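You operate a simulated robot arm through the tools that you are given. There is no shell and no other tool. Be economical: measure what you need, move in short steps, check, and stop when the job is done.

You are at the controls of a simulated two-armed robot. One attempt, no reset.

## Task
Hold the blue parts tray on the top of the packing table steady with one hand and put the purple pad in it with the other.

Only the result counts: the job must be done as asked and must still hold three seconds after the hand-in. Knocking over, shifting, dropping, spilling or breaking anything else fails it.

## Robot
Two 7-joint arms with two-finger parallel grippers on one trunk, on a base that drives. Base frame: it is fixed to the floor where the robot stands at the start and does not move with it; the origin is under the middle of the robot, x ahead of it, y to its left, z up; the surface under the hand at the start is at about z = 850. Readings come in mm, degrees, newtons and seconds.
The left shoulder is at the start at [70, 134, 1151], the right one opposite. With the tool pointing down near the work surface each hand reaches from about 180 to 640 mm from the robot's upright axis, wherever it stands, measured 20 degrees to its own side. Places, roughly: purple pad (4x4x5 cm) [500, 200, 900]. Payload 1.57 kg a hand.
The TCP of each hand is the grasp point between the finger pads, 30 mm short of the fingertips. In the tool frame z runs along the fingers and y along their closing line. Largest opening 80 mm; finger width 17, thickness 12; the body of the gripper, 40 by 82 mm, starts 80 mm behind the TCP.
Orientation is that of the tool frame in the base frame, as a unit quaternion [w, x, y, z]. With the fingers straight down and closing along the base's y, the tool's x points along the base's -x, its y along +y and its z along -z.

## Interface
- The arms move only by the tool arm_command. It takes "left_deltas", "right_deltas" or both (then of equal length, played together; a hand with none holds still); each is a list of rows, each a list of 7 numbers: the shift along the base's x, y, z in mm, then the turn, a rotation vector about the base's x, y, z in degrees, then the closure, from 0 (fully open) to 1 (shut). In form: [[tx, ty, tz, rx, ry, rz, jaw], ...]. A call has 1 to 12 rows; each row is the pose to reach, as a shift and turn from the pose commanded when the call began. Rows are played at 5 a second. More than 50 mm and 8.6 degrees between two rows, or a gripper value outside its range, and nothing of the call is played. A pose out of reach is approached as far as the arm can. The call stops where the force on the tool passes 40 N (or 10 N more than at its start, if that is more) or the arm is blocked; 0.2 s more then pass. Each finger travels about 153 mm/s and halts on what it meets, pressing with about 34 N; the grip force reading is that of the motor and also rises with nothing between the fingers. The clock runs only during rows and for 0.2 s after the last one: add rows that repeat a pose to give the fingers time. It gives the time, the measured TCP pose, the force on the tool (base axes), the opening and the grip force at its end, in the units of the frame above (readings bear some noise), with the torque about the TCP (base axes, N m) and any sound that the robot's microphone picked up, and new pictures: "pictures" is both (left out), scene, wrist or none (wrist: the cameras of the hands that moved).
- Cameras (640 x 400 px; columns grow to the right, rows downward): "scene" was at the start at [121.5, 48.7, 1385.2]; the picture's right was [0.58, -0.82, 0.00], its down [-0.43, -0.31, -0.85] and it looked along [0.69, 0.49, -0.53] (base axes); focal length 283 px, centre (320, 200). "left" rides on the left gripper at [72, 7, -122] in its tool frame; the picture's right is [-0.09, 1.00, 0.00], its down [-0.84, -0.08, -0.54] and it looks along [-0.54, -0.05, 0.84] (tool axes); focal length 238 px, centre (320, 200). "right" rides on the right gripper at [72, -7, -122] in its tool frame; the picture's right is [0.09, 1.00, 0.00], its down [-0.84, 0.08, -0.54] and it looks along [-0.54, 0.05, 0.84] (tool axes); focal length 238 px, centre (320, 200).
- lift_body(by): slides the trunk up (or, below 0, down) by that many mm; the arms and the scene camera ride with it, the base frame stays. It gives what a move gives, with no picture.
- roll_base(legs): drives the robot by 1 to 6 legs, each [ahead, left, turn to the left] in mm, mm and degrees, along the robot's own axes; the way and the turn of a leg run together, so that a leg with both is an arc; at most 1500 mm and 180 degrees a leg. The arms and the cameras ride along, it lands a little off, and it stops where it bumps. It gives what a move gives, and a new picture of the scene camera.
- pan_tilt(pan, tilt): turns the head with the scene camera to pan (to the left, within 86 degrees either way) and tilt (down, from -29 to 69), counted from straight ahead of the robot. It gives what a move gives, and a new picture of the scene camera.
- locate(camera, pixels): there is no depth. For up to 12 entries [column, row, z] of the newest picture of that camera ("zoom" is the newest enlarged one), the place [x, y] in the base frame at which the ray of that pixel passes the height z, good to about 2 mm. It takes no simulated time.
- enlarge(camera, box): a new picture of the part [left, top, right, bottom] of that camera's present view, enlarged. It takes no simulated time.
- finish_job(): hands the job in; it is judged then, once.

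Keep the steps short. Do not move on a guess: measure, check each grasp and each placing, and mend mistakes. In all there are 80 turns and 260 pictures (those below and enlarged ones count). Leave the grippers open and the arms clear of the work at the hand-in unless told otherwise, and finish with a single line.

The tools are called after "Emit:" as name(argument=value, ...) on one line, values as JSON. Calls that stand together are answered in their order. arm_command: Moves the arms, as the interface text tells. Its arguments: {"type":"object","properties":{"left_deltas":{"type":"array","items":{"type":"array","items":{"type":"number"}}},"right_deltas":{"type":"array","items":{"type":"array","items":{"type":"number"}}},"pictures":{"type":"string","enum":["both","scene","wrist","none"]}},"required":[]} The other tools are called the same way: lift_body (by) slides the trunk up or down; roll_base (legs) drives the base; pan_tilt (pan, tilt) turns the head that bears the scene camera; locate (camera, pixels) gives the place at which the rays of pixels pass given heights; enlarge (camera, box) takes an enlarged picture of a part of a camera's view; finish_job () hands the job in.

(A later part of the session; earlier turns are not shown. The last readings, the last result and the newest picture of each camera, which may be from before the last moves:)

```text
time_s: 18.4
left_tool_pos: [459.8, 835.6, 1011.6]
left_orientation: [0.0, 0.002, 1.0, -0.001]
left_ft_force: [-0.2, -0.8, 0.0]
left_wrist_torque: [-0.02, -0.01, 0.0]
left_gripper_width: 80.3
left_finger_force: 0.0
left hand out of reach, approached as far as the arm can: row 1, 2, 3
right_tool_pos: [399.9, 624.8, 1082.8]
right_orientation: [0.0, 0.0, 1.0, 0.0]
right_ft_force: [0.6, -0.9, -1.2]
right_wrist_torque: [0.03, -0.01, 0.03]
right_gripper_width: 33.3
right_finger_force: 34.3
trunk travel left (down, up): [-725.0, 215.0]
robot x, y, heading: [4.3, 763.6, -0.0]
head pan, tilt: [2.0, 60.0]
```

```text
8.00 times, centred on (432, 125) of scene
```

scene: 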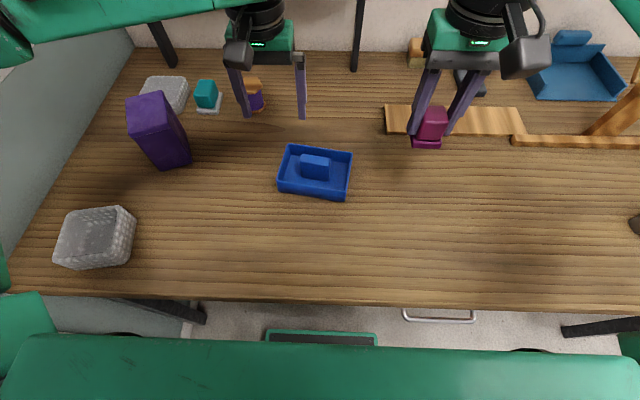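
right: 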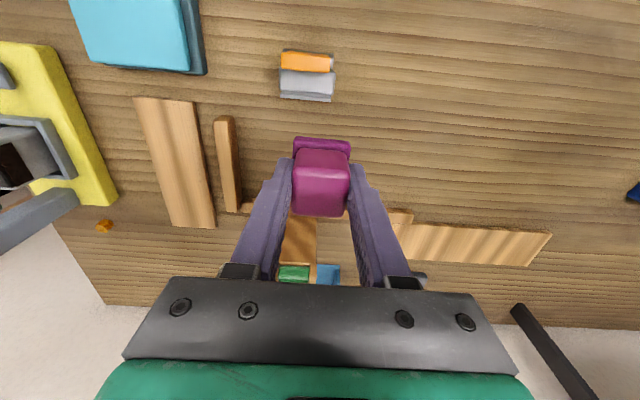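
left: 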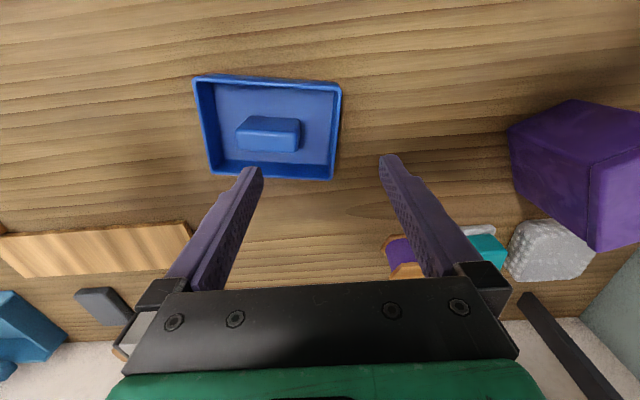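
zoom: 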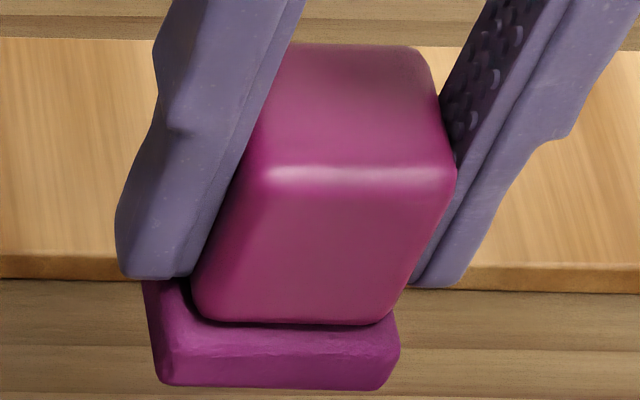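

Emit:
locate(camera="zoom", pixels=[[158, 380, 1039], [384, 387, 1039], [160, 350, 1049], [400, 348, 1049], [194, 310, 1051], [400, 312, 1051], [258, 180, 1089], [456, 180, 1089]])

Emit:
locate(camera="right", pixels=[[293.3, 139, 1049], [350.7, 145, 1049], [292.5, 158, 1049], [349.5, 160, 1049], [292.2, 175, 1084], [350.3, 176, 1084]])

```text
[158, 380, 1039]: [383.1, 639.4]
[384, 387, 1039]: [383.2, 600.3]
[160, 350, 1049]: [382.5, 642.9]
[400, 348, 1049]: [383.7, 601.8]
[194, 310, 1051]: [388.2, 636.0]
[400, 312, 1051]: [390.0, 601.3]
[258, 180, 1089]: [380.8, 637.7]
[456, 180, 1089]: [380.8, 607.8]
```

```text
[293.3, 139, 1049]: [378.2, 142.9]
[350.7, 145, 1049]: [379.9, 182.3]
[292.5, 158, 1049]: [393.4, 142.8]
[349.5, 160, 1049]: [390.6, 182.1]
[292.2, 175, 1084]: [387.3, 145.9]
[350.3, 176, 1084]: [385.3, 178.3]
```

The flange is 40 mm, so upright it can't sit flat beside the block. Lying on its side it fits: the 33 mm body goes in the 36 mm strip, with the flange past the block's end, gripped along its 50 mm length. First I'll lay the pad on its side on free table, so I'm checking that area.

Emit:
locate(camera="scene", pixels=[[386, 131, 858], [520, 134, 858], [512, 145, 855], [640, 148, 855], [345, 199, 850], [400, 296, 850]])

Emit:
arm_command(left_deltas=[[0, 30, 20, 0, 0, 0, 0], [-20, 60, 50, 0, 0, 0, 0], [-40, 90, 90, 0, 0, 0, 0], [-60, 130, 110, 0, 0, 0, 0], [-80, 170, 120, 0, 0, 0, 0]], right_deltas=[[20, -8, 0, 0, -8, 0, 1], [40, -16, 0, 0, -16, 0, 1], [60, -24, 0, 0, -24, 0, 1], [80, -24, 0, 0, -32, 0, 1], [100, -24, 0, 0, -40, 0, 1]], pictures="scene")

```text
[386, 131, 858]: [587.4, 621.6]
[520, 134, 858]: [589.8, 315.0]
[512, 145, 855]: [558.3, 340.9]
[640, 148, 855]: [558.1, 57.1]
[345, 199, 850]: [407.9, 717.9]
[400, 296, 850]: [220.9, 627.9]
```

```text
refused: row 3 steps farther than a row can; nothing moved
```

Emit:
arm_command(left_deltas=[[0, 30, 20, 0, 0, 0, 0], [-20, 60, 50, 0, 0, 0, 0], [-40, 90, 80, 0, 0, 0, 0], [-60, 130, 100, 0, 0, 0, 0], [-80, 170, 110, 0, 0, 0, 0]], right_deltas=[[20, -8, 0, 0, -8, 0, 1], [40, -16, 0, 0, -16, 0, 1], [60, -24, 0, 0, -24, 0, 1], [80, -24, 0, 0, -32, 0, 1], [100, -24, 0, 0, -40, 0, 1]], pictures="scene")

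```text
time_s: 19.6
left_tool_pos: [376.4, 1010.0, 1121.7]
left_orientation: [-0.001, 0.002, 1.0, 0.0]
left_ft_force: [-0.4, 0.5, -0.2]
left_wrist_torque: [-0.01, -0.03, 0.02]
left_gripper_width: 80.0
left_finger_force: 0.0
right_tool_pos: [499.1, 601.3, 1083.2]
right_orientation: [0.344, 0.001, 0.939, -0.001]
right_ft_force: [-0.6, 0.4, 0.4]
right_wrist_torque: [0.02, 0.01, 0.02]
right_gripper_width: 33.1
right_finger_force: 33.7
trunk travel left (down, up): [-725.0, 215.0]
robot x, y, heading: [6.1, 758.4, -0.1]
head pan, tilt: [2.0, 60.0]
```

scene: 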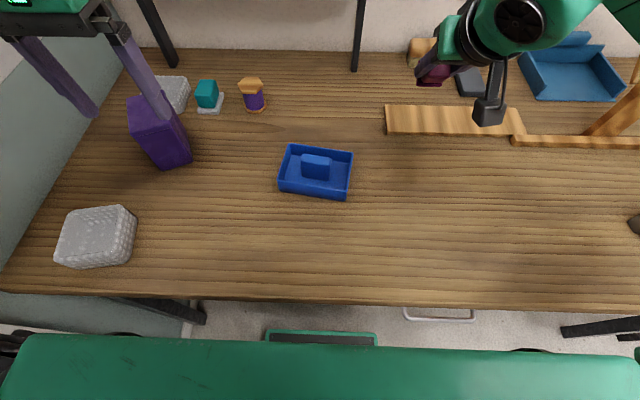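

Tilt of 40° reached. I'll tilt to 55° and descend to z≈930, then check.

Emit:
arm_command(right_deltas=[[-3, 0, -30, 0, -7.5, 0, 1], [-6, 0, -60, 0, -15, 0, 1], [-10, 0, -100, 0, -15, 0, 1], [-10, 0, -140, 0, -15, 0, 1], [-10, 0, -153, 0, -15, 0, 1], [-10, 0, -153, 0, -15, 0, 1]])

Emit:
enlarge(camera="scene", box=[360, 80, 520, 180])

```text
time_s: 21.1
left_tool_pos: [378.0, 1007.9, 1121.4]
left_orientation: [0.0, 0.003, 1.0, -0.001]
left_ft_force: [1.0, 0.3, -0.6]
left_wrist_torque: [0.02, 0.02, 0.02]
left_gripper_width: 80.1
left_finger_force: 0.1
right_tool_pos: [489.9, 602.3, 928.9]
right_orientation: [0.462, 0.001, 0.887, 0.001]
right_ft_force: [0.6, -1.0, -0.2]
right_wrist_torque: [-0.02, 0.01, -0.01]
right_gripper_width: 33.1
right_finger_force: 34.1
trunk travel left (down, up): [-725.0, 215.0]
robot x, y, heading: [4.7, 759.6, -0.3]
head pan, tilt: [2.0, 60.0]
```

scene: 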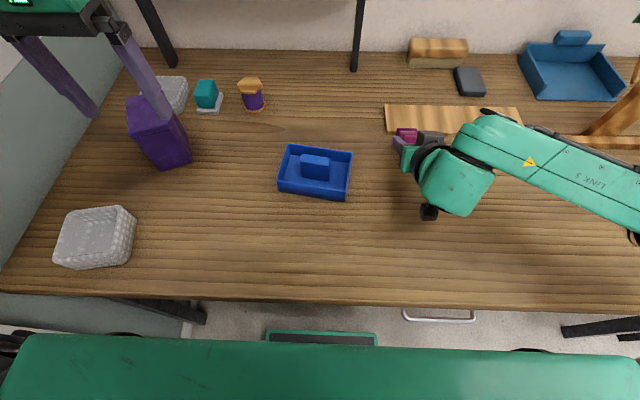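
right: 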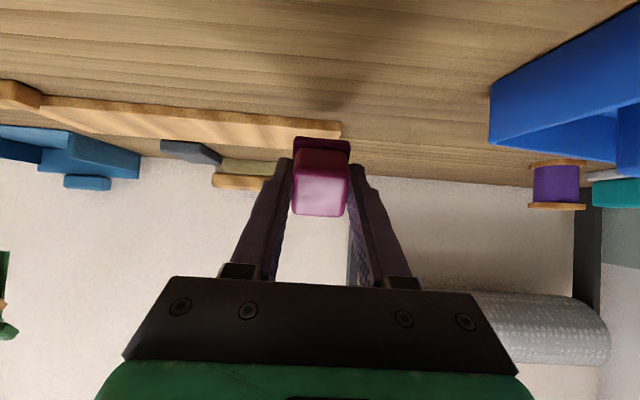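

```text
4.00 times, centred on (440, 130) of scene
```

zoom: 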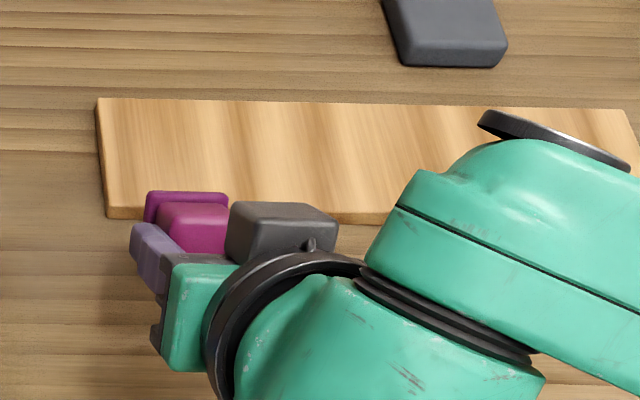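

Pad at 55° with the camera clear of the table. I'll descend gently to just above contact (TCP ≈ 895).

Emit:
arm_command(right_deltas=[[0, 0, -15, 0, 0, 0, 1], [0, 0, -27, 0, 0, 0, 1], [0, 0, -32, 0, 0, 0, 1], [0, 0, -35, 0, 0, 0, 1], [0, 0, -35, 0, 0, 0, 1]])

```text
time_s: 22.2
left_tool_pos: [377.2, 1006.9, 1122.3]
left_orientation: [0.0, 0.001, 1.0, 0.0]
left_ft_force: [0.6, -0.4, 0.3]
left_wrist_torque: [0.0, 0.0, -0.02]
left_gripper_width: 79.9
left_finger_force: 0.0
right_tool_pos: [491.3, 600.0, 895.1]
right_orientation: [0.462, 0.001, 0.887, 0.001]
right_ft_force: [-0.3, -0.9, 0.3]
right_wrist_torque: [0.0, 0.03, 0.02]
right_gripper_width: 32.9
right_finger_force: 33.9
trunk travel left (down, up): [-725.0, 215.0]
robot x, y, heading: [6.8, 761.2, 0.3]
head pan, tilt: [2.0, 60.0]
```

scene: 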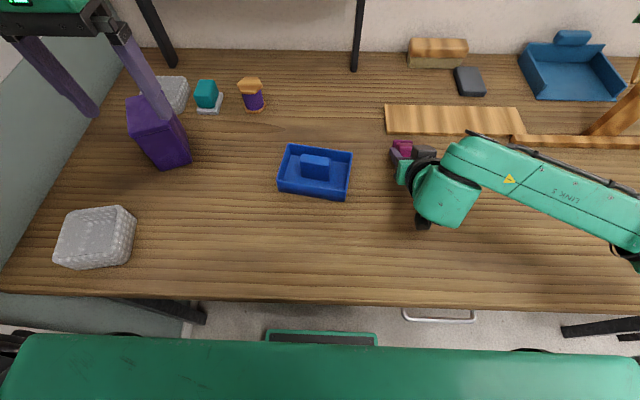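
right: 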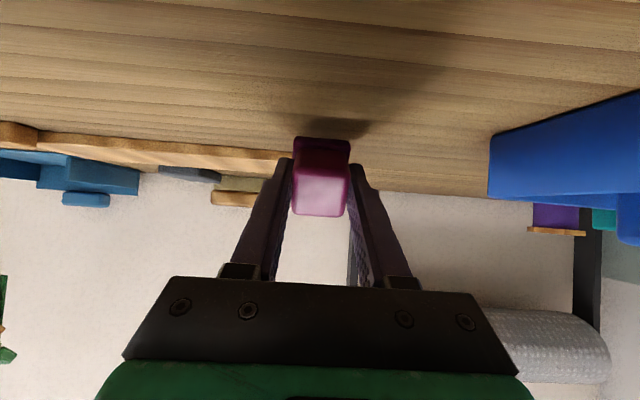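

No contact yet. I'll tilt 4° more and lower to just touching, then look.

Emit:
arm_command(right_deltas=[[0, 0, 0, 0, -4, 0, 1], [0, 0, -2, 0, -4, 0, 1], [0, 0, -4, 0, -4, 0, 1], [0, 0, -6, 0, -4, 0, 1]], pictures="wrist")

Emit:
enlarge(camera="scene", box=[360, 110, 480, 185])

```text
time_s: 23.2
left_tool_pos: [378.0, 1008.3, 1120.6]
left_orientation: [-0.001, 0.002, 1.0, 0.0]
left_ft_force: [0.4, 0.6, -0.8]
left_wrist_torque: [0.03, -0.01, 0.02]
left_gripper_width: 79.8
left_finger_force: 0.0
right_tool_pos: [490.3, 599.0, 894.9]
right_orientation: [0.462, 0.001, 0.887, 0.001]
right_ft_force: [0.0, 0.2, -0.9]
right_wrist_torque: [0.01, 0.05, -0.01]
right_gripper_width: 33.0
right_finger_force: 34.4
right hand out of reach, approached as far as the arm can: row 1, 2, 3, 4
trunk travel left (down, up): [-725.0, 215.0]
robot x, y, heading: [1.4, 759.7, 0.1]
head pan, tilt: [2.0, 60.0]
```

right: 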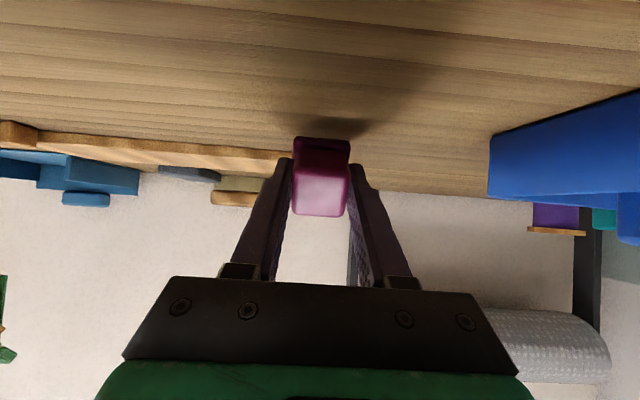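

```text
5.33 times, centred on (420, 148) of scene
```

zoom: 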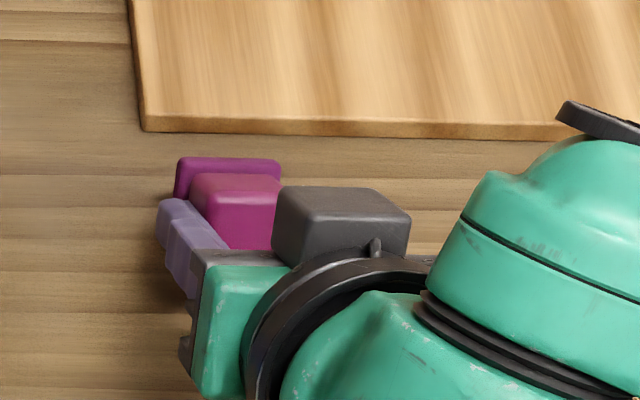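

Tilt 55° is the limit, enough for it to fall onto its side (tip angle ≈41°). I'll lower 3 mm and open gradually.

Emit:
arm_command(right_deltas=[[0, 0, -2, 0, 0, 0, 1], [0, 0, -3, 0, 0, 0, 1], [0, 0, -3, 0, 0, 0, 0.45], [0, 0, -3, 0, 0, 0, 0.2], [0, 0, -3, 0, 0, 0, 0], [0, 0, -3, 0, 0, 0, 0]])

Emit:
enlarge(camera="scene", box=[360, 110, 480, 185])

```text
time_s: 24.6
left_tool_pos: [378.0, 1007.3, 1122.1]
left_orientation: [0.0, 0.002, 1.0, 0.0]
left_ft_force: [0.0, -0.4, -0.4]
left_wrist_torque: [-0.03, -0.02, -0.03]
left_gripper_width: 79.9
left_finger_force: 0.1
right_tool_pos: [488.9, 599.5, 892.1]
right_orientation: [0.462, 0.002, 0.887, 0.0]
right_ft_force: [0.0, -0.2, 0.2]
right_wrist_torque: [-0.03, -0.01, 0.02]
right_gripper_width: 80.1
right_finger_force: 0.1
trunk travel left (down, up): [-725.0, 215.0]
robot x, y, heading: [5.3, 755.8, 0.0]
head pan, tilt: [2.0, 60.0]
```

scene: 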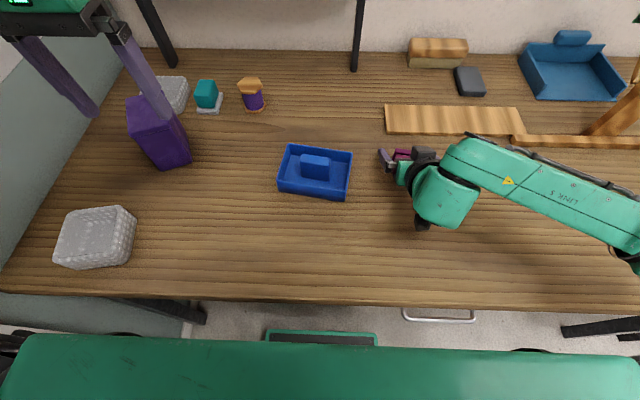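
right: 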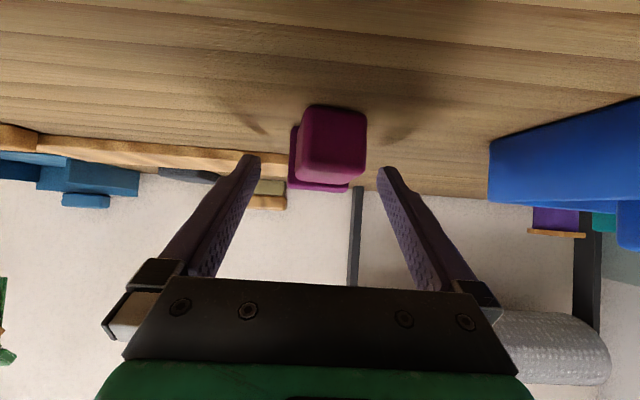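

```text
5.33 times, centred on (420, 148) of scene
```

zoom: 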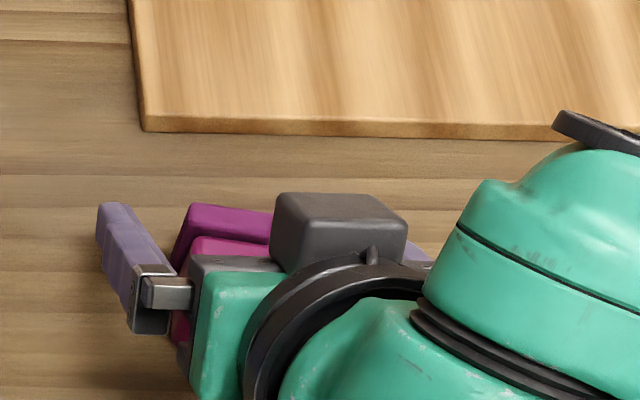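

The pad now lies on its side. I'll back out along the tool axis, then rise and straighten up.

Emit:
arm_command(right_deltas=[[-20, 0, 15, 0, 0, 0, 0], [-45, 0, 32, 0, 0, 0, 0], [-70, 0, 60, 0, 0, 0, 0], [-75, 0, 105, 0, 8, 0, 0], [-75, 0, 150, 0, 16, 0, 0], [-75, 0, 180, 0, 24, 0, 0], [-75, 0, 190, 0, 32, 0, 0], [-75, 0, 190, 0, 40, 0, 0], [-75, 0, 190, 0, 48, 0, 0], [-75, 0, 190, 0, 55, 0, 0], [-75, 0, 190, 0, 55, 0, 0]])

Emit:
enlarge(camera="scene", box=[360, 110, 480, 185])

```text
time_s: 27.1
left_tool_pos: [376.9, 1007.4, 1121.7]
left_orientation: [0.0, 0.002, 1.0, -0.001]
left_ft_force: [-0.1, 0.4, -0.2]
left_wrist_torque: [0.01, -0.01, 0.02]
left_gripper_width: 80.1
left_finger_force: 0.0
right_tool_pos: [415.4, 600.8, 1082.1]
right_orientation: [-0.001, 0.001, 1.0, 0.001]
right_ft_force: [0.4, 0.0, 0.2]
right_wrist_torque: [0.0, 0.0, -0.01]
right_gripper_width: 80.0
right_finger_force: 0.1
right hand out of reach, approached as far as the arm can: row 3
trunk travel left (down, up): [-725.0, 215.0]
robot x, y, heading: [-0.3, 761.4, 0.0]
head pan, tilt: [2.0, 60.0]
```

scene: 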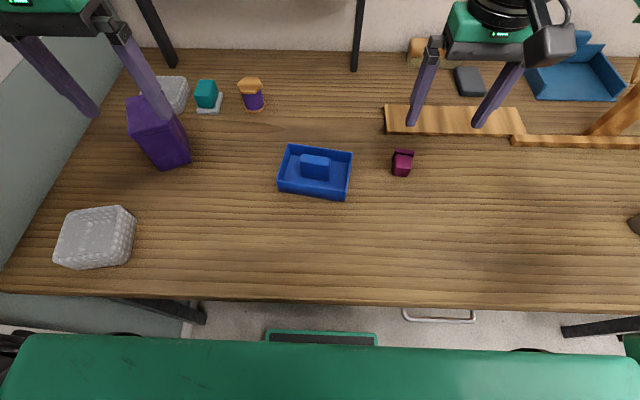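
right: 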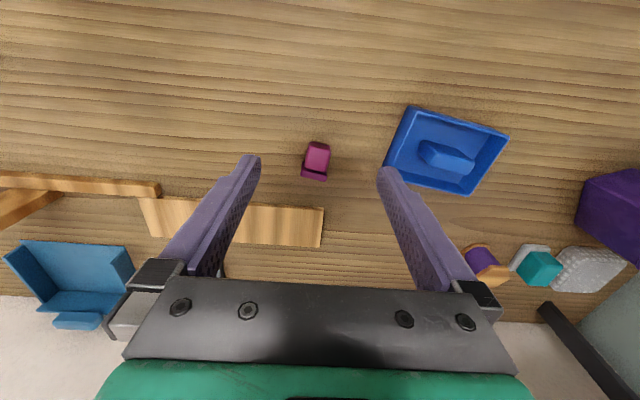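

```text
5.33 times, centred on (420, 148) of scene
```

zoom: 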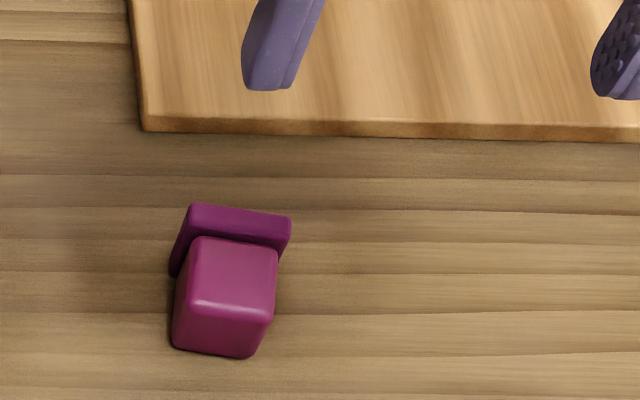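

The pad lies with its flange toward +x and a yaw similar to the tray's. I'll measure it in both views.

Emit:
locate(camera="zoom", pixels=[[173, 346, 850], [253, 357, 850], [188, 300, 883], [268, 318, 883], [192, 204, 890], [291, 218, 890], [172, 275, 850]])

Emit:
enlarge(camera="right", box=[284, 130, 348, 190])

```text
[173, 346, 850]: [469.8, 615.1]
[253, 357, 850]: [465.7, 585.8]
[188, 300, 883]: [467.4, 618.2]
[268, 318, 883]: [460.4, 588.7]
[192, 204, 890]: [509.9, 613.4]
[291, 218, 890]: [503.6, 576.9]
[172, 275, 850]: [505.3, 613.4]
```

```text
6.67 times, centred on (316, 160) of right
```

zoom: 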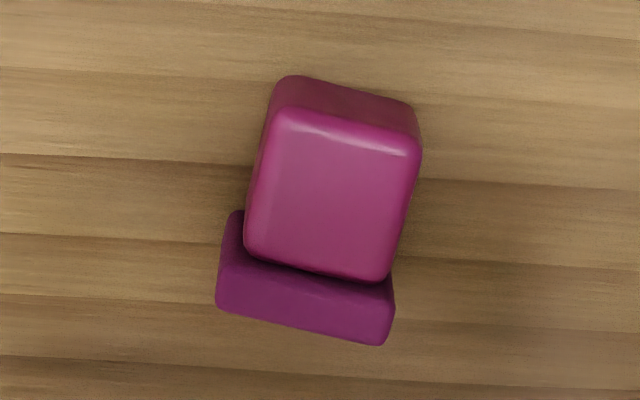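

Emit:
locate(camera="zoom", pixels=[[276, 112, 885], [420, 150, 885], [246, 248, 890], [388, 282, 890], [217, 305, 890], [383, 346, 890], [284, 77, 850], [416, 106, 850]])

```text
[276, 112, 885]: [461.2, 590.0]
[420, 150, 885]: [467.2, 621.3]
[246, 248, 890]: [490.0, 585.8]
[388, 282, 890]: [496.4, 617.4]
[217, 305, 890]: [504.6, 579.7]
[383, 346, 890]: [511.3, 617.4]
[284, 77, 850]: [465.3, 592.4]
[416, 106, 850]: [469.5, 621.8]
```

The pad's centre is ≈(486,601) with axis yaw ≈−9.5°. I'll turn the right gripper by +80.5° so it closes along the pad's length, and move above it.

Emit:
arm_command(right_deltas=[[7, 0, 0, 0, 0, 8, 0], [14, 0, 0, 0, 0, 16, 0], [21, 0, 0, 0, 0, 24, 0], [28, 0, 0, 0, 0, 32, 0], [35, 0, -10, 0, 0, 40, 0], [42, 0, -20, 0, 0, 48, 0], [49, 0, -40, 0, 0, 56, 0], [56, 0, -60, 0, 0, 64, 0], [63, 0, -85, 0, 0, 72, 0], [71, 0, -110, 0, 0, 80, 0], [71, 0, -122, 0, 0, 80.5, 0], [71, 0, -122, 0, 0, 80.5, 0]])

```text
time_s: 29.6
left_tool_pos: [378.0, 1009.0, 1122.0]
left_orientation: [0.0, 0.002, 1.0, -0.001]
left_ft_force: [-0.3, -0.1, -0.6]
left_wrist_torque: [-0.04, 0.01, 0.0]
left_gripper_width: 80.0
left_finger_force: 0.0
right_tool_pos: [262.8, 705.2, 932.1]
right_orientation: [0.01, -0.642, 0.766, -0.009]
right_ft_force: [-0.7, 0.7, 0.2]
right_wrist_torque: [-0.02, 0.01, -0.01]
right_gripper_width: 80.0
right_finger_force: 0.0
right hand out of reach, approached as far as the arm can: row 5, 6, 7, 8, 9, 10, 11, 12
trunk travel left (down, up): [-725.0, 215.0]
robot x, y, heading: [3.4, 760.2, -0.2]
head pan, tilt: [2.0, 60.0]
```

scene: 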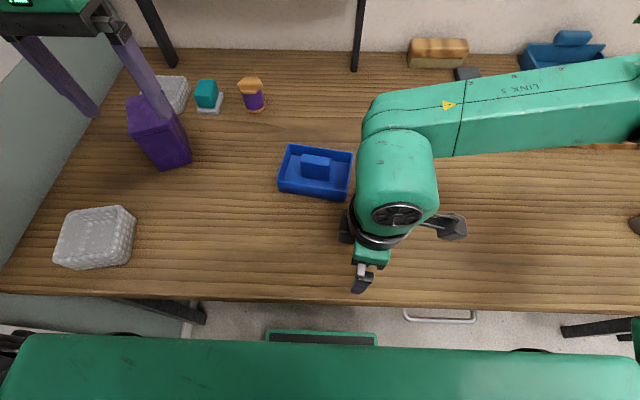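
right: 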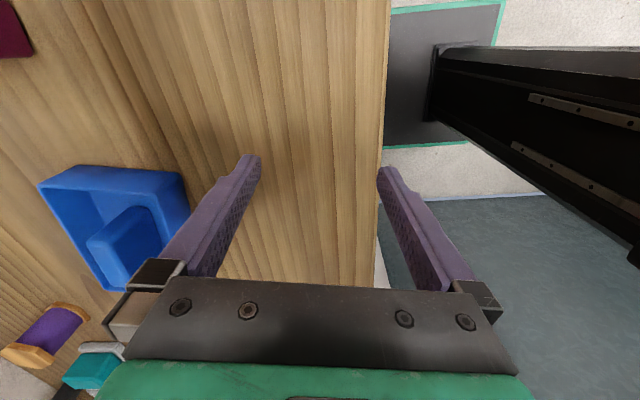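

+80° made the arm drift off target, though nothing was touched. I'll go straight up, then unwind back to the neutral pose.

Emit:
arm_command(right_deltas=[[0, 0, 40, 0, 0, 0, 0], [0, 0, 80, 0, 0, 0, 0], [0, -10, 120, 0, 0, -8, 0], [20, -30, 145, 0, 0, -16, 0], [40, -50, 150, 0, 0, -24, 0], [65, -65, 150, 0, 0, -32, 0], [90, -80, 150, 0, 0, -40, 0], [110, -90, 150, 0, 0, -48, 0], [130, -100, 150, 0, 0, -56, 0], [145, -104, 150, 0, 0, -64, 0], [152, -104, 150, 0, 0, -72, 0], [152, -104, 150, 0, 0, -80, 0]], pictures="scene")

```text
time_s: 32.2
left_tool_pos: [377.5, 1008.2, 1122.9]
left_orientation: [0.001, 0.002, 1.0, 0.0]
left_ft_force: [0.4, -0.6, -0.3]
left_wrist_torque: [-0.02, 0.0, -0.02]
left_gripper_width: 79.9
left_finger_force: 0.1
right_tool_pos: [414.2, 599.1, 1079.9]
right_orientation: [0.0, -0.001, 1.0, 0.0]
right_ft_force: [0.5, 0.3, -0.5]
right_wrist_torque: [0.0, -0.03, 0.01]
right_gripper_width: 79.6
right_finger_force: 0.0
right hand out of reach, approached as far as the arm can: row 1
trunk travel left (down, up): [-725.0, 215.0]
robot x, y, heading: [1.5, 763.8, 0.2]
head pan, tilt: [2.0, 60.0]
```

scene: 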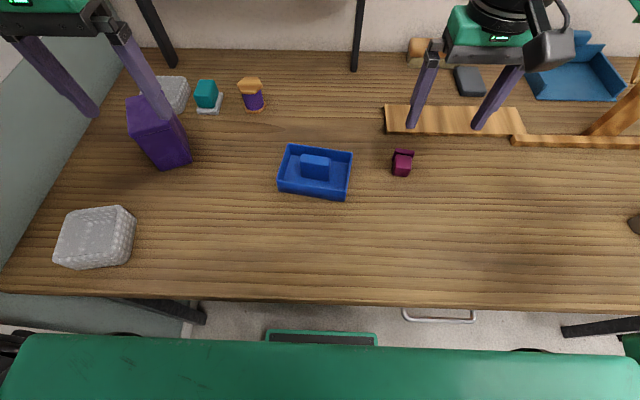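

Back to neutral. Now the other direction, in two stages, staying in place.

Emit:
arm_command(right_deltas=[[0, 0, 0, 0, 0, -8, 0], [0, 0, 0, 0, 0, -16, 0], [0, 0, 0, 0, 0, -24, 0], [0, 0, 0, 0, 0, -32, 0], [0, 0, 0, 0, 0, -40, 0], [0, 0, 0, 0, 0, -48, 0]], pictures="none")

```text
time_s: 33.6
left_tool_pos: [377.5, 1007.6, 1122.7]
left_orientation: [0.0, 0.002, 1.0, 0.0]
left_ft_force: [0.5, 0.3, 0.5]
left_wrist_torque: [0.02, -0.04, 0.02]
left_gripper_width: 80.0
left_finger_force: 0.1
right_tool_pos: [414.8, 600.4, 1079.3]
right_orientation: [0.0, 0.405, 0.914, 0.001]
right_ft_force: [-0.4, 0.0, 0.0]
right_wrist_torque: [-0.03, -0.02, -0.01]
right_gripper_width: 79.9
right_finger_force: 0.0
trunk travel left (down, up): [-725.0, 215.0]
robot x, y, heading: [-2.0, 760.0, -0.0]
head pan, tilt: [2.0, 60.0]
```

Emit:
arm_command(right_deltas=[[10, 0, 0, 0, 0, -8, 0], [20, 0, 0, 0, 0, -16, 0], [30, 0, 0, 0, 0, -24, 0], [40, 0, 0, 0, 0, -32, 0], [50, 0, 0, 0, 0, -40, 0], [60, 0, 0, 0, 0, -48, 0], [71, 0, 0, 0, 0, -51.5, 0]], pictures="wrist")

```text
time_s: 35.2
left_tool_pos: [377.6, 1007.6, 1121.2]
left_orientation: [-0.001, 0.001, 1.0, 0.0]
left_ft_force: [0.1, 0.4, 0.7]
left_wrist_torque: [0.01, -0.01, -0.01]
left_gripper_width: 80.2
left_finger_force: 0.0
right_tool_pos: [488.4, 598.2, 1080.3]
right_orientation: [0.0, 0.761, 0.649, 0.0]
right_ft_force: [0.4, -0.5, 0.7]
right_wrist_torque: [0.0, 0.01, -0.01]
right_gripper_width: 80.2
right_finger_force: 0.1
trunk travel left (down, up): [-725.0, 215.0]
robot x, y, heading: [3.6, 761.4, -0.1]
head pan, tilt: [2.0, 60.0]
```

right: 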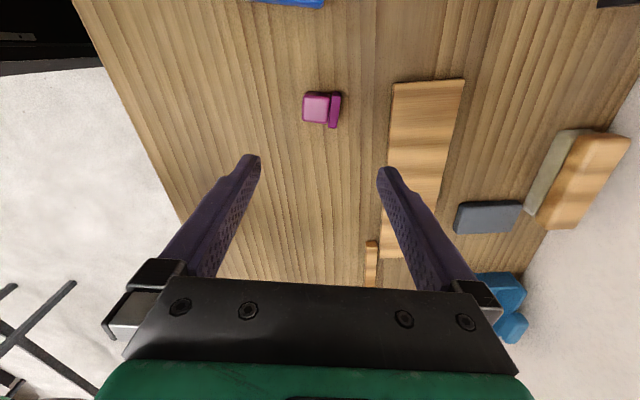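

The −99.5° direction works. I'll re-measure the pad from this view.

Emit:
enlarge(camera="right", box=[290, 80, 354, 140])

```text
6.67 times, centred on (322, 110) of right
```

zoom: 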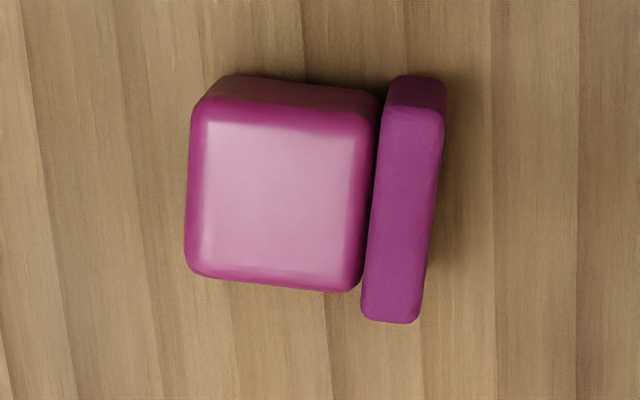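

Emit:
locate(camera="zoom", pixels=[[193, 105, 883], [185, 268, 883], [445, 110, 890], [415, 322, 890], [383, 105, 890], [362, 315, 890], [376, 110, 886], [357, 290, 886]])

```text
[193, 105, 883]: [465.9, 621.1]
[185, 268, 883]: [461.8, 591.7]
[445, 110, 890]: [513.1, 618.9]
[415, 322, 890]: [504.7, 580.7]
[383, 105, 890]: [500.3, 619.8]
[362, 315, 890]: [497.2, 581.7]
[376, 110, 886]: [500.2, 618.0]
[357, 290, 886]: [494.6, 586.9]
```

Centre (486.4,603), axis yaw matches. I'll lower to TCP ≈885 (tips ≈4 mm above the table).

Emit:
arm_command(right_deltas=[[-2, 5, -45, 0, 0, 0, 0], [-2, 5, -90, 0, 0, 0, 0], [-2, 5, -135, 0, 0, 0, 0], [-2, 5, -175, 0, 0, 0, 0], [-2, 5, -190, 0, 0, 0, 0], [-2, 5, -195, 0, 0, 0, 0], [-2, 5, -195, 0, 0, 0, 0]])

```text
time_s: 36.9
left_tool_pos: [377.3, 1006.9, 1120.8]
left_orientation: [0.0, 0.002, 1.0, -0.001]
left_ft_force: [-0.8, -0.4, -0.4]
left_wrist_torque: [0.03, 0.04, -0.02]
left_gripper_width: 80.1
left_finger_force: 0.1
right_tool_pos: [483.4, 604.3, 883.6]
right_orientation: [0.0, 0.761, 0.649, 0.0]
right_ft_force: [0.6, -0.3, 0.0]
right_wrist_torque: [0.01, -0.01, 0.03]
right_gripper_width: 79.8
right_finger_force: 0.0
trunk travel left (down, up): [-725.0, 215.0]
robot x, y, heading: [0.3, 758.8, -0.1]
head pan, tilt: [2.0, 60.0]
```

scene: 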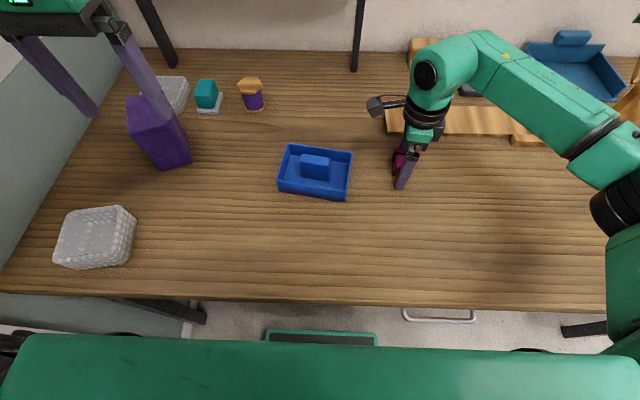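
right: 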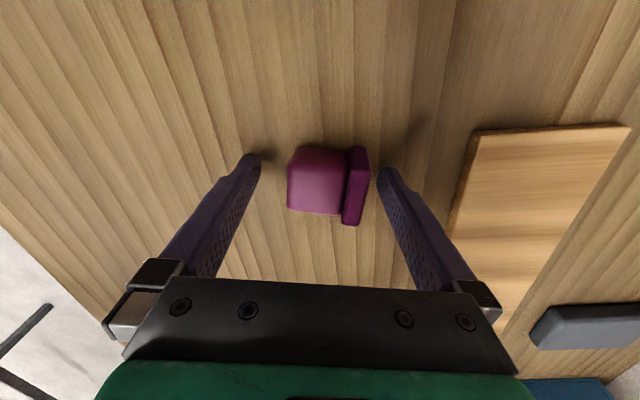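

The pad is between the fingers. Closing.

Emit:
arm_command(right_deltas=[[2, 0, 0, 0, 0, 0, 0.2], [3, 0, 0, 0, 0, 0, 0.4], [3, 0, 0, 0, 0, 0, 0.6], [3, 0, 0, 0, 0, 0, 1], [3, 0, 0, 0, 0, 0, 1]], pictures="wrist")

```text
time_s: 38.0
left_tool_pos: [378.0, 1007.7, 1120.8]
left_orientation: [0.0, 0.002, 1.0, 0.0]
left_ft_force: [0.2, -0.7, 0.8]
left_wrist_torque: [0.01, 0.03, 0.0]
left_gripper_width: 80.2
left_finger_force: 0.0
right_tool_pos: [484.6, 604.6, 883.9]
right_orientation: [0.0, 0.76, 0.649, 0.0]
right_ft_force: [-0.4, -0.1, -0.1]
right_wrist_torque: [-0.01, -0.02, 0.0]
right_gripper_width: 46.9
right_finger_force: 33.6
trunk travel left (down, up): [-725.0, 215.0]
robot x, y, heading: [3.0, 756.3, -0.1]
head pan, tilt: [2.0, 60.0]
```

right: 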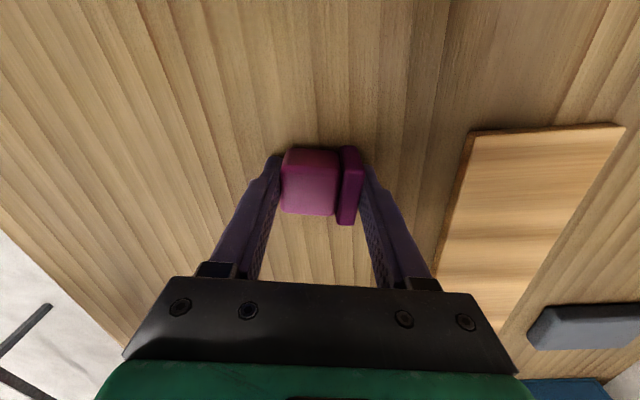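

Gripped along its length (46.9 mm). I'll lift 140 mm.

Emit:
arm_command(right_deltas=[[0, 0, 15, 0, 0, 0, 1], [0, 0, 50, 0, 0, 0, 1], [0, -10, 95, 0, 0, 0, 1], [0, -20, 140, 0, 0, 0, 1], [0, -20, 140, 0, 0, 0, 1]])

Emit:
enlarge(camera="right", box=[256, 130, 384, 240])

```text
time_s: 39.2
left_tool_pos: [376.9, 1007.7, 1121.9]
left_orientation: [0.0, 0.002, 1.0, 0.0]
left_ft_force: [-0.5, 0.8, 1.1]
left_wrist_torque: [0.01, 0.03, 0.01]
left_gripper_width: 80.1
left_finger_force: 0.1
right_tool_pos: [487.9, 583.4, 1026.5]
right_orientation: [-0.001, 0.761, 0.649, -0.001]
right_ft_force: [-0.4, 0.8, -0.3]
right_wrist_torque: [-0.01, 0.04, 0.0]
right_gripper_width: 47.0
right_finger_force: 33.3
trunk travel left (down, up): [-725.0, 215.0]
robot x, y, heading: [0.5, 758.4, -0.1]
head pan, tilt: [2.0, 60.0]
```

scene: 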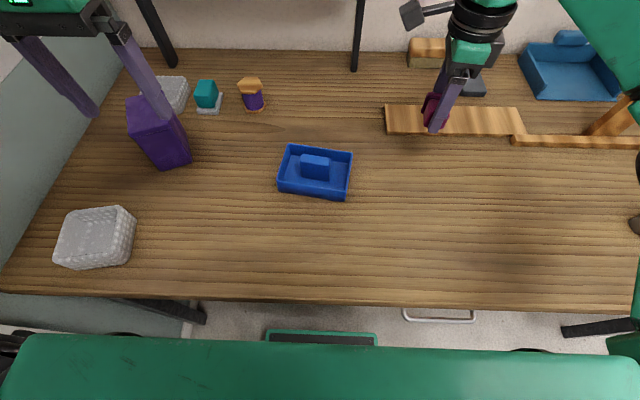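
right: 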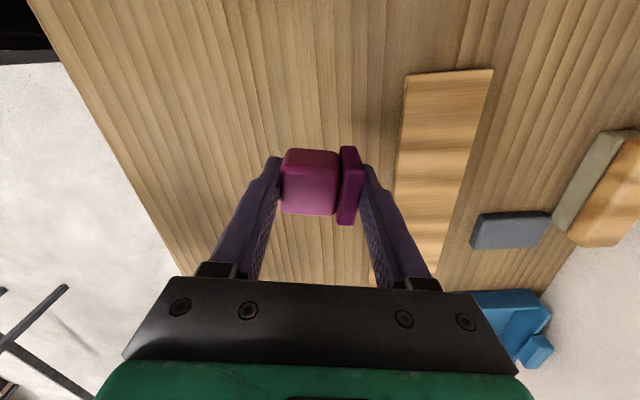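

```text
3.64 times, centred on (320, 185) of right
```

zoom: 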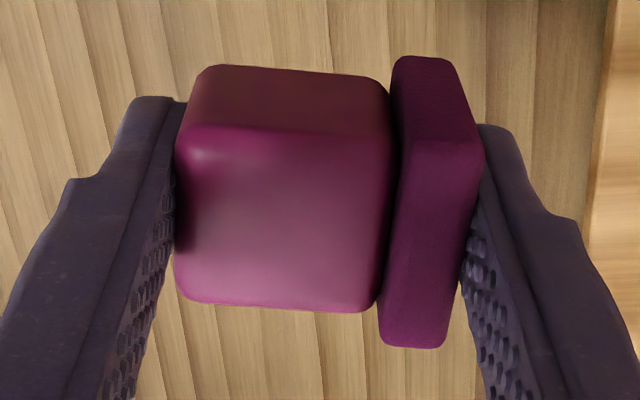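

The grip is firm. Now the left hand goes above the left end wall of the tray, near its front half and tilted outward 12°, so it stays clear of the right hand's camera.

Emit:
arm_command(left_deltas=[[12, -30, -10, -3, 0.2, -2.2, 0], [24, -65, -30, -6, 0.5, -4.5, 0], [36, -100, -55, -9, 0.7, -6.7, 0], [48, -128, -85, -11.85, 0.96, -9, 0], [59, -148, -111, -11.85, 0.96, -9, 0], [59, -148, -121, -11.85, 0.96, -9, 0], [59, -148, -121, -11.85, 0.96, -9, 0]])

Emit:
enlarge(camera="scene", box=[220, 80, 380, 220])

```text
time_s: 40.9
left_tool_pos: [437.5, 858.6, 1000.3]
left_orientation: [-0.008, 0.08, 0.991, -0.104]
left_ft_force: [-0.5, 0.2, -0.2]
left_wrist_torque: [-0.05, -0.01, -0.03]
left_gripper_width: 79.7
left_finger_force: 0.1
right_tool_pos: [487.2, 584.2, 1025.7]
right_orientation: [0.001, 0.761, 0.649, 0.0]
right_ft_force: [-0.2, -0.9, -1.4]
right_wrist_torque: [-0.01, -0.02, 0.0]
right_gripper_width: 46.7
right_finger_force: 33.8
trunk travel left (down, up): [-725.0, 215.0]
robot x, y, heading: [0.9, 765.3, -0.2]
head pan, tilt: [2.0, 60.0]
```

scene: 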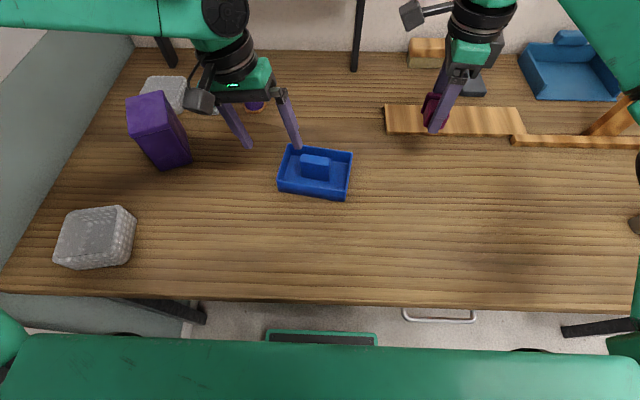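
left: 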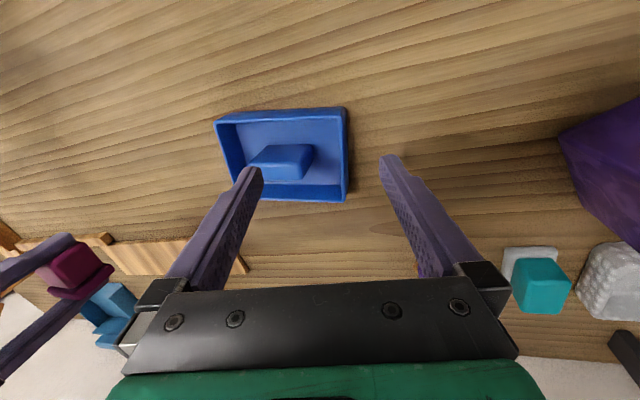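

```text
2.86 times, centred on (300, 150) of scene
```

zoom: 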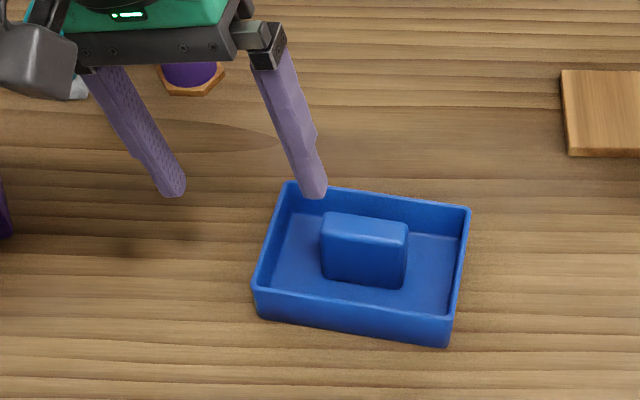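

I'll verify the left wall's position from the left wrist view before descending.

Emit:
enlarge(camera="left", box=[204, 96, 364, 212])

Emit:
locate(camera="left", pixels=[[347, 109, 890], [346.5, 201, 890], [347, 140, 890], [341, 140, 890]])

```text
3.45 times, centred on (284, 154) of left
```

zoom: 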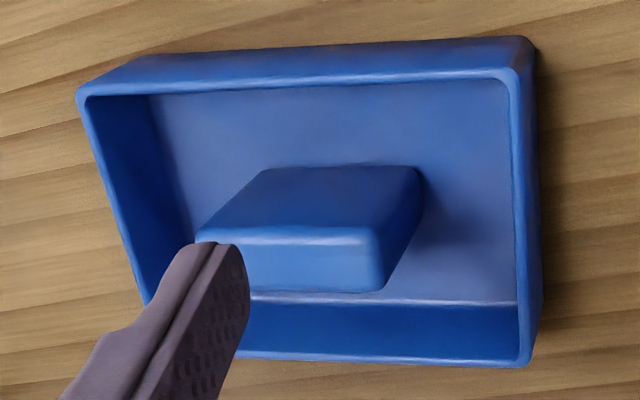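

```text
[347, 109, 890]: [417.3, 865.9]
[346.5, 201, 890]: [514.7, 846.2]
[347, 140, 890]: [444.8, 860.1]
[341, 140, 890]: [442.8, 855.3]
```

The wall is at u≈67, as planned. I'll descend the left hand to z≈901 with the jaw half closed.

Emit:
arm_command(left_deltas=[[-1, 0, -40, 0, 0, 0, 0.3], [-1, 0, -70, 0, 0, 0, 0.3], [-1, 0, -90, 0, 0, 0, 0.3], [-1, 0, -99, 0, 0, 0, 0.3], [-1, 0, -99, 0, 0, 0, 0.3]])

Emit:
enlarge(camera="scene", box=[230, 110, 374, 210])

```text
time_s: 42.0
left_tool_pos: [436.4, 858.3, 902.0]
left_orientation: [-0.009, 0.079, 0.991, -0.104]
left_ft_force: [0.2, 0.2, 0.8]
left_wrist_torque: [0.0, 0.0, -0.01]
left_gripper_width: 56.1
left_finger_force: 0.0
right_tool_pos: [486.9, 583.8, 1024.9]
right_orientation: [0.0, 0.761, 0.648, 0.0]
right_ft_force: [0.2, -0.7, -1.2]
right_wrist_torque: [-0.03, -0.01, 0.0]
right_gripper_width: 47.1
right_finger_force: 33.9
trunk travel left (down, up): [-725.0, 215.0]
robot x, y, heading: [2.3, 761.9, -0.0]
head pan, tilt: [2.0, 60.0]
```

scene: 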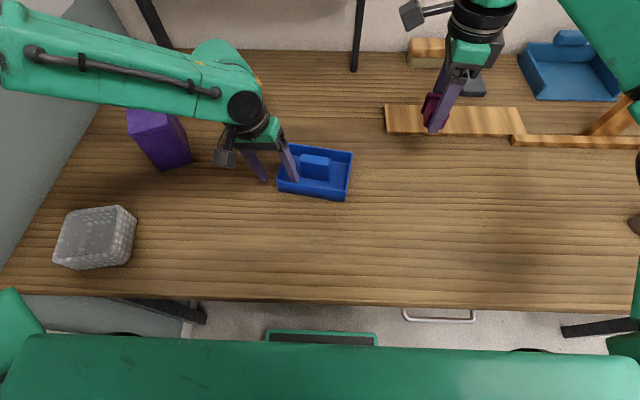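
left: 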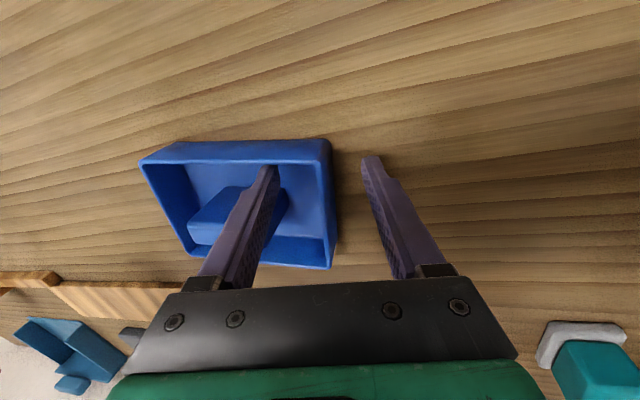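

```text
4.00 times, centred on (302, 160) of scene
```

zoom: 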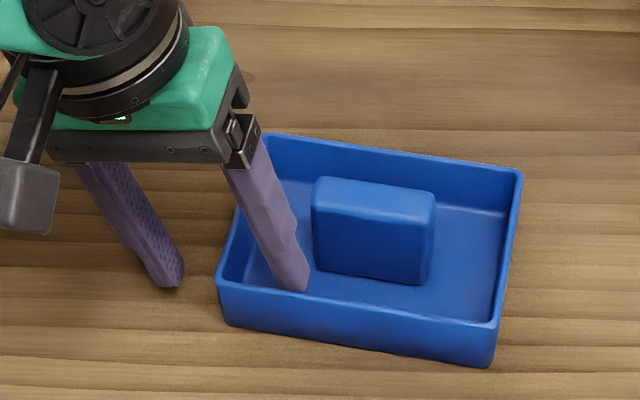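

The fingers straddle the left wall. Closing slowly onto it.

Emit:
arm_command(left_deltas=[[0, 0, 0, 0, 0, 0, 0.5], [0, 0, 0, 0, 0, 0, 0.65], [0, 0, 0, 0, 0, 0, 0.75], [0, 0, 0, 0, 0, 0, 0.82], [0, 0, 0, 0, 0, 0, 0.88], [0, 0, 0, 0, 0, 0, 0.94], [0, 0, 0, 0, 0, 0, 1], [0, 0, 0, 0, 0, 0, 1]])

Emit:
enlarge(camera="scene", box=[230, 110, 374, 210])

```text
time_s: 43.9
left_tool_pos: [436.3, 858.4, 900.5]
left_orientation: [-0.009, 0.08, 0.991, -0.103]
left_ft_force: [-0.3, 0.3, 1.1]
left_wrist_torque: [0.13, 0.05, -0.03]
left_gripper_width: 3.6
left_finger_force: 24.2
right_tool_pos: [487.8, 583.3, 1025.5]
right_orientation: [0.001, 0.761, 0.649, 0.0]
right_ft_force: [-0.2, -0.3, -0.7]
right_wrist_torque: [0.01, -0.02, -0.03]
right_gripper_width: 46.8
right_finger_force: 34.0
trunk travel left (down, up): [-725.0, 215.0]
robot x, y, heading: [4.5, 761.6, 0.0]
head pan, tilt: [2.0, 60.0]
```

scene: 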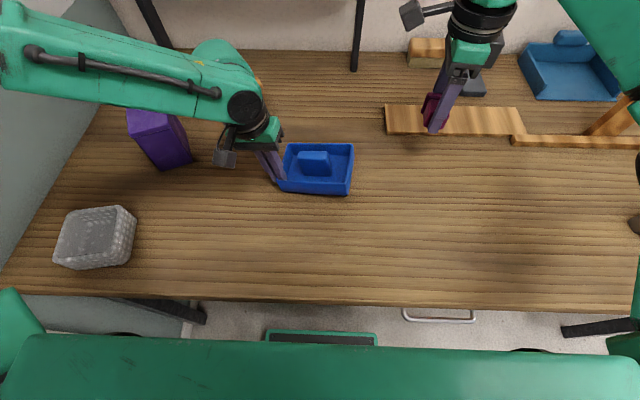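
left: 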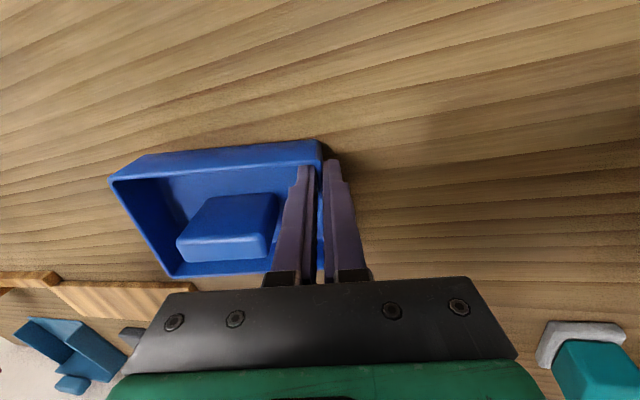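

```text
4.00 times, centred on (302, 160) of scene
```

zoom: 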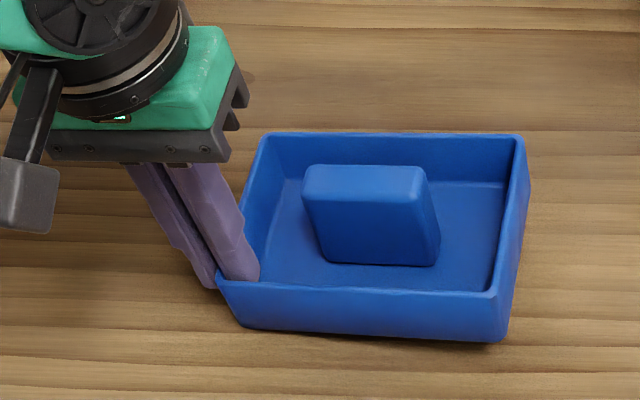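

The thin wall has aligned with my tilted fingers, so the tray tipped and yawed a little. I'll undo the tilt gently while still holding, watching the force.

Emit:
arm_command(left_deltas=[[0, 0, 1, 3, -0.5, 0, 1], [0, 0, 2, 6, -1, 0, 1], [0, 0, 2, 9, -1.4, 0, 1], [0, 0, 2, 12, -1.9, 0, 1], [0, 0, 2, 12, -1.9, 0, 1]])

Emit:
enlarge(camera="scene", box=[230, 110, 374, 210])

```text
time_s: 45.0
left_tool_pos: [436.9, 858.1, 902.4]
left_orientation: [0.001, 0.08, 0.997, 0.003]
left_ft_force: [0.0, -0.5, 0.6]
left_wrist_torque: [-0.02, -0.01, -0.03]
left_gripper_width: 3.4
left_finger_force: 24.8
right_tool_pos: [487.7, 583.1, 1024.4]
right_orientation: [0.0, 0.761, 0.648, 0.0]
right_ft_force: [-0.1, -0.5, -0.3]
right_wrist_torque: [-0.02, -0.01, 0.03]
right_gripper_width: 46.9
right_finger_force: 33.7
trunk travel left (down, up): [-725.0, 215.0]
robot x, y, heading: [2.7, 763.1, -0.3]
head pan, tilt: [2.0, 60.0]
```

scene: 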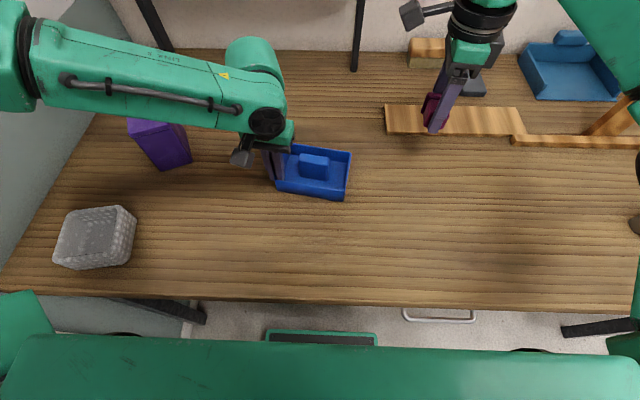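
left: 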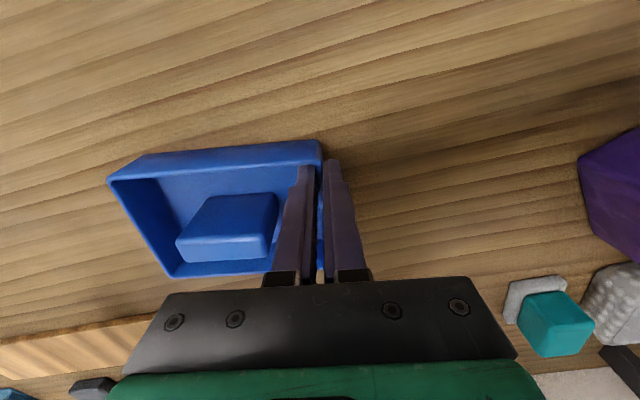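

```text
4.00 times, centred on (302, 160) of scene
```

zoom: 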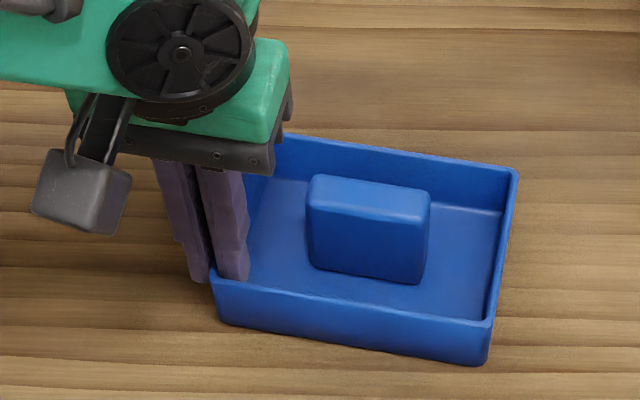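

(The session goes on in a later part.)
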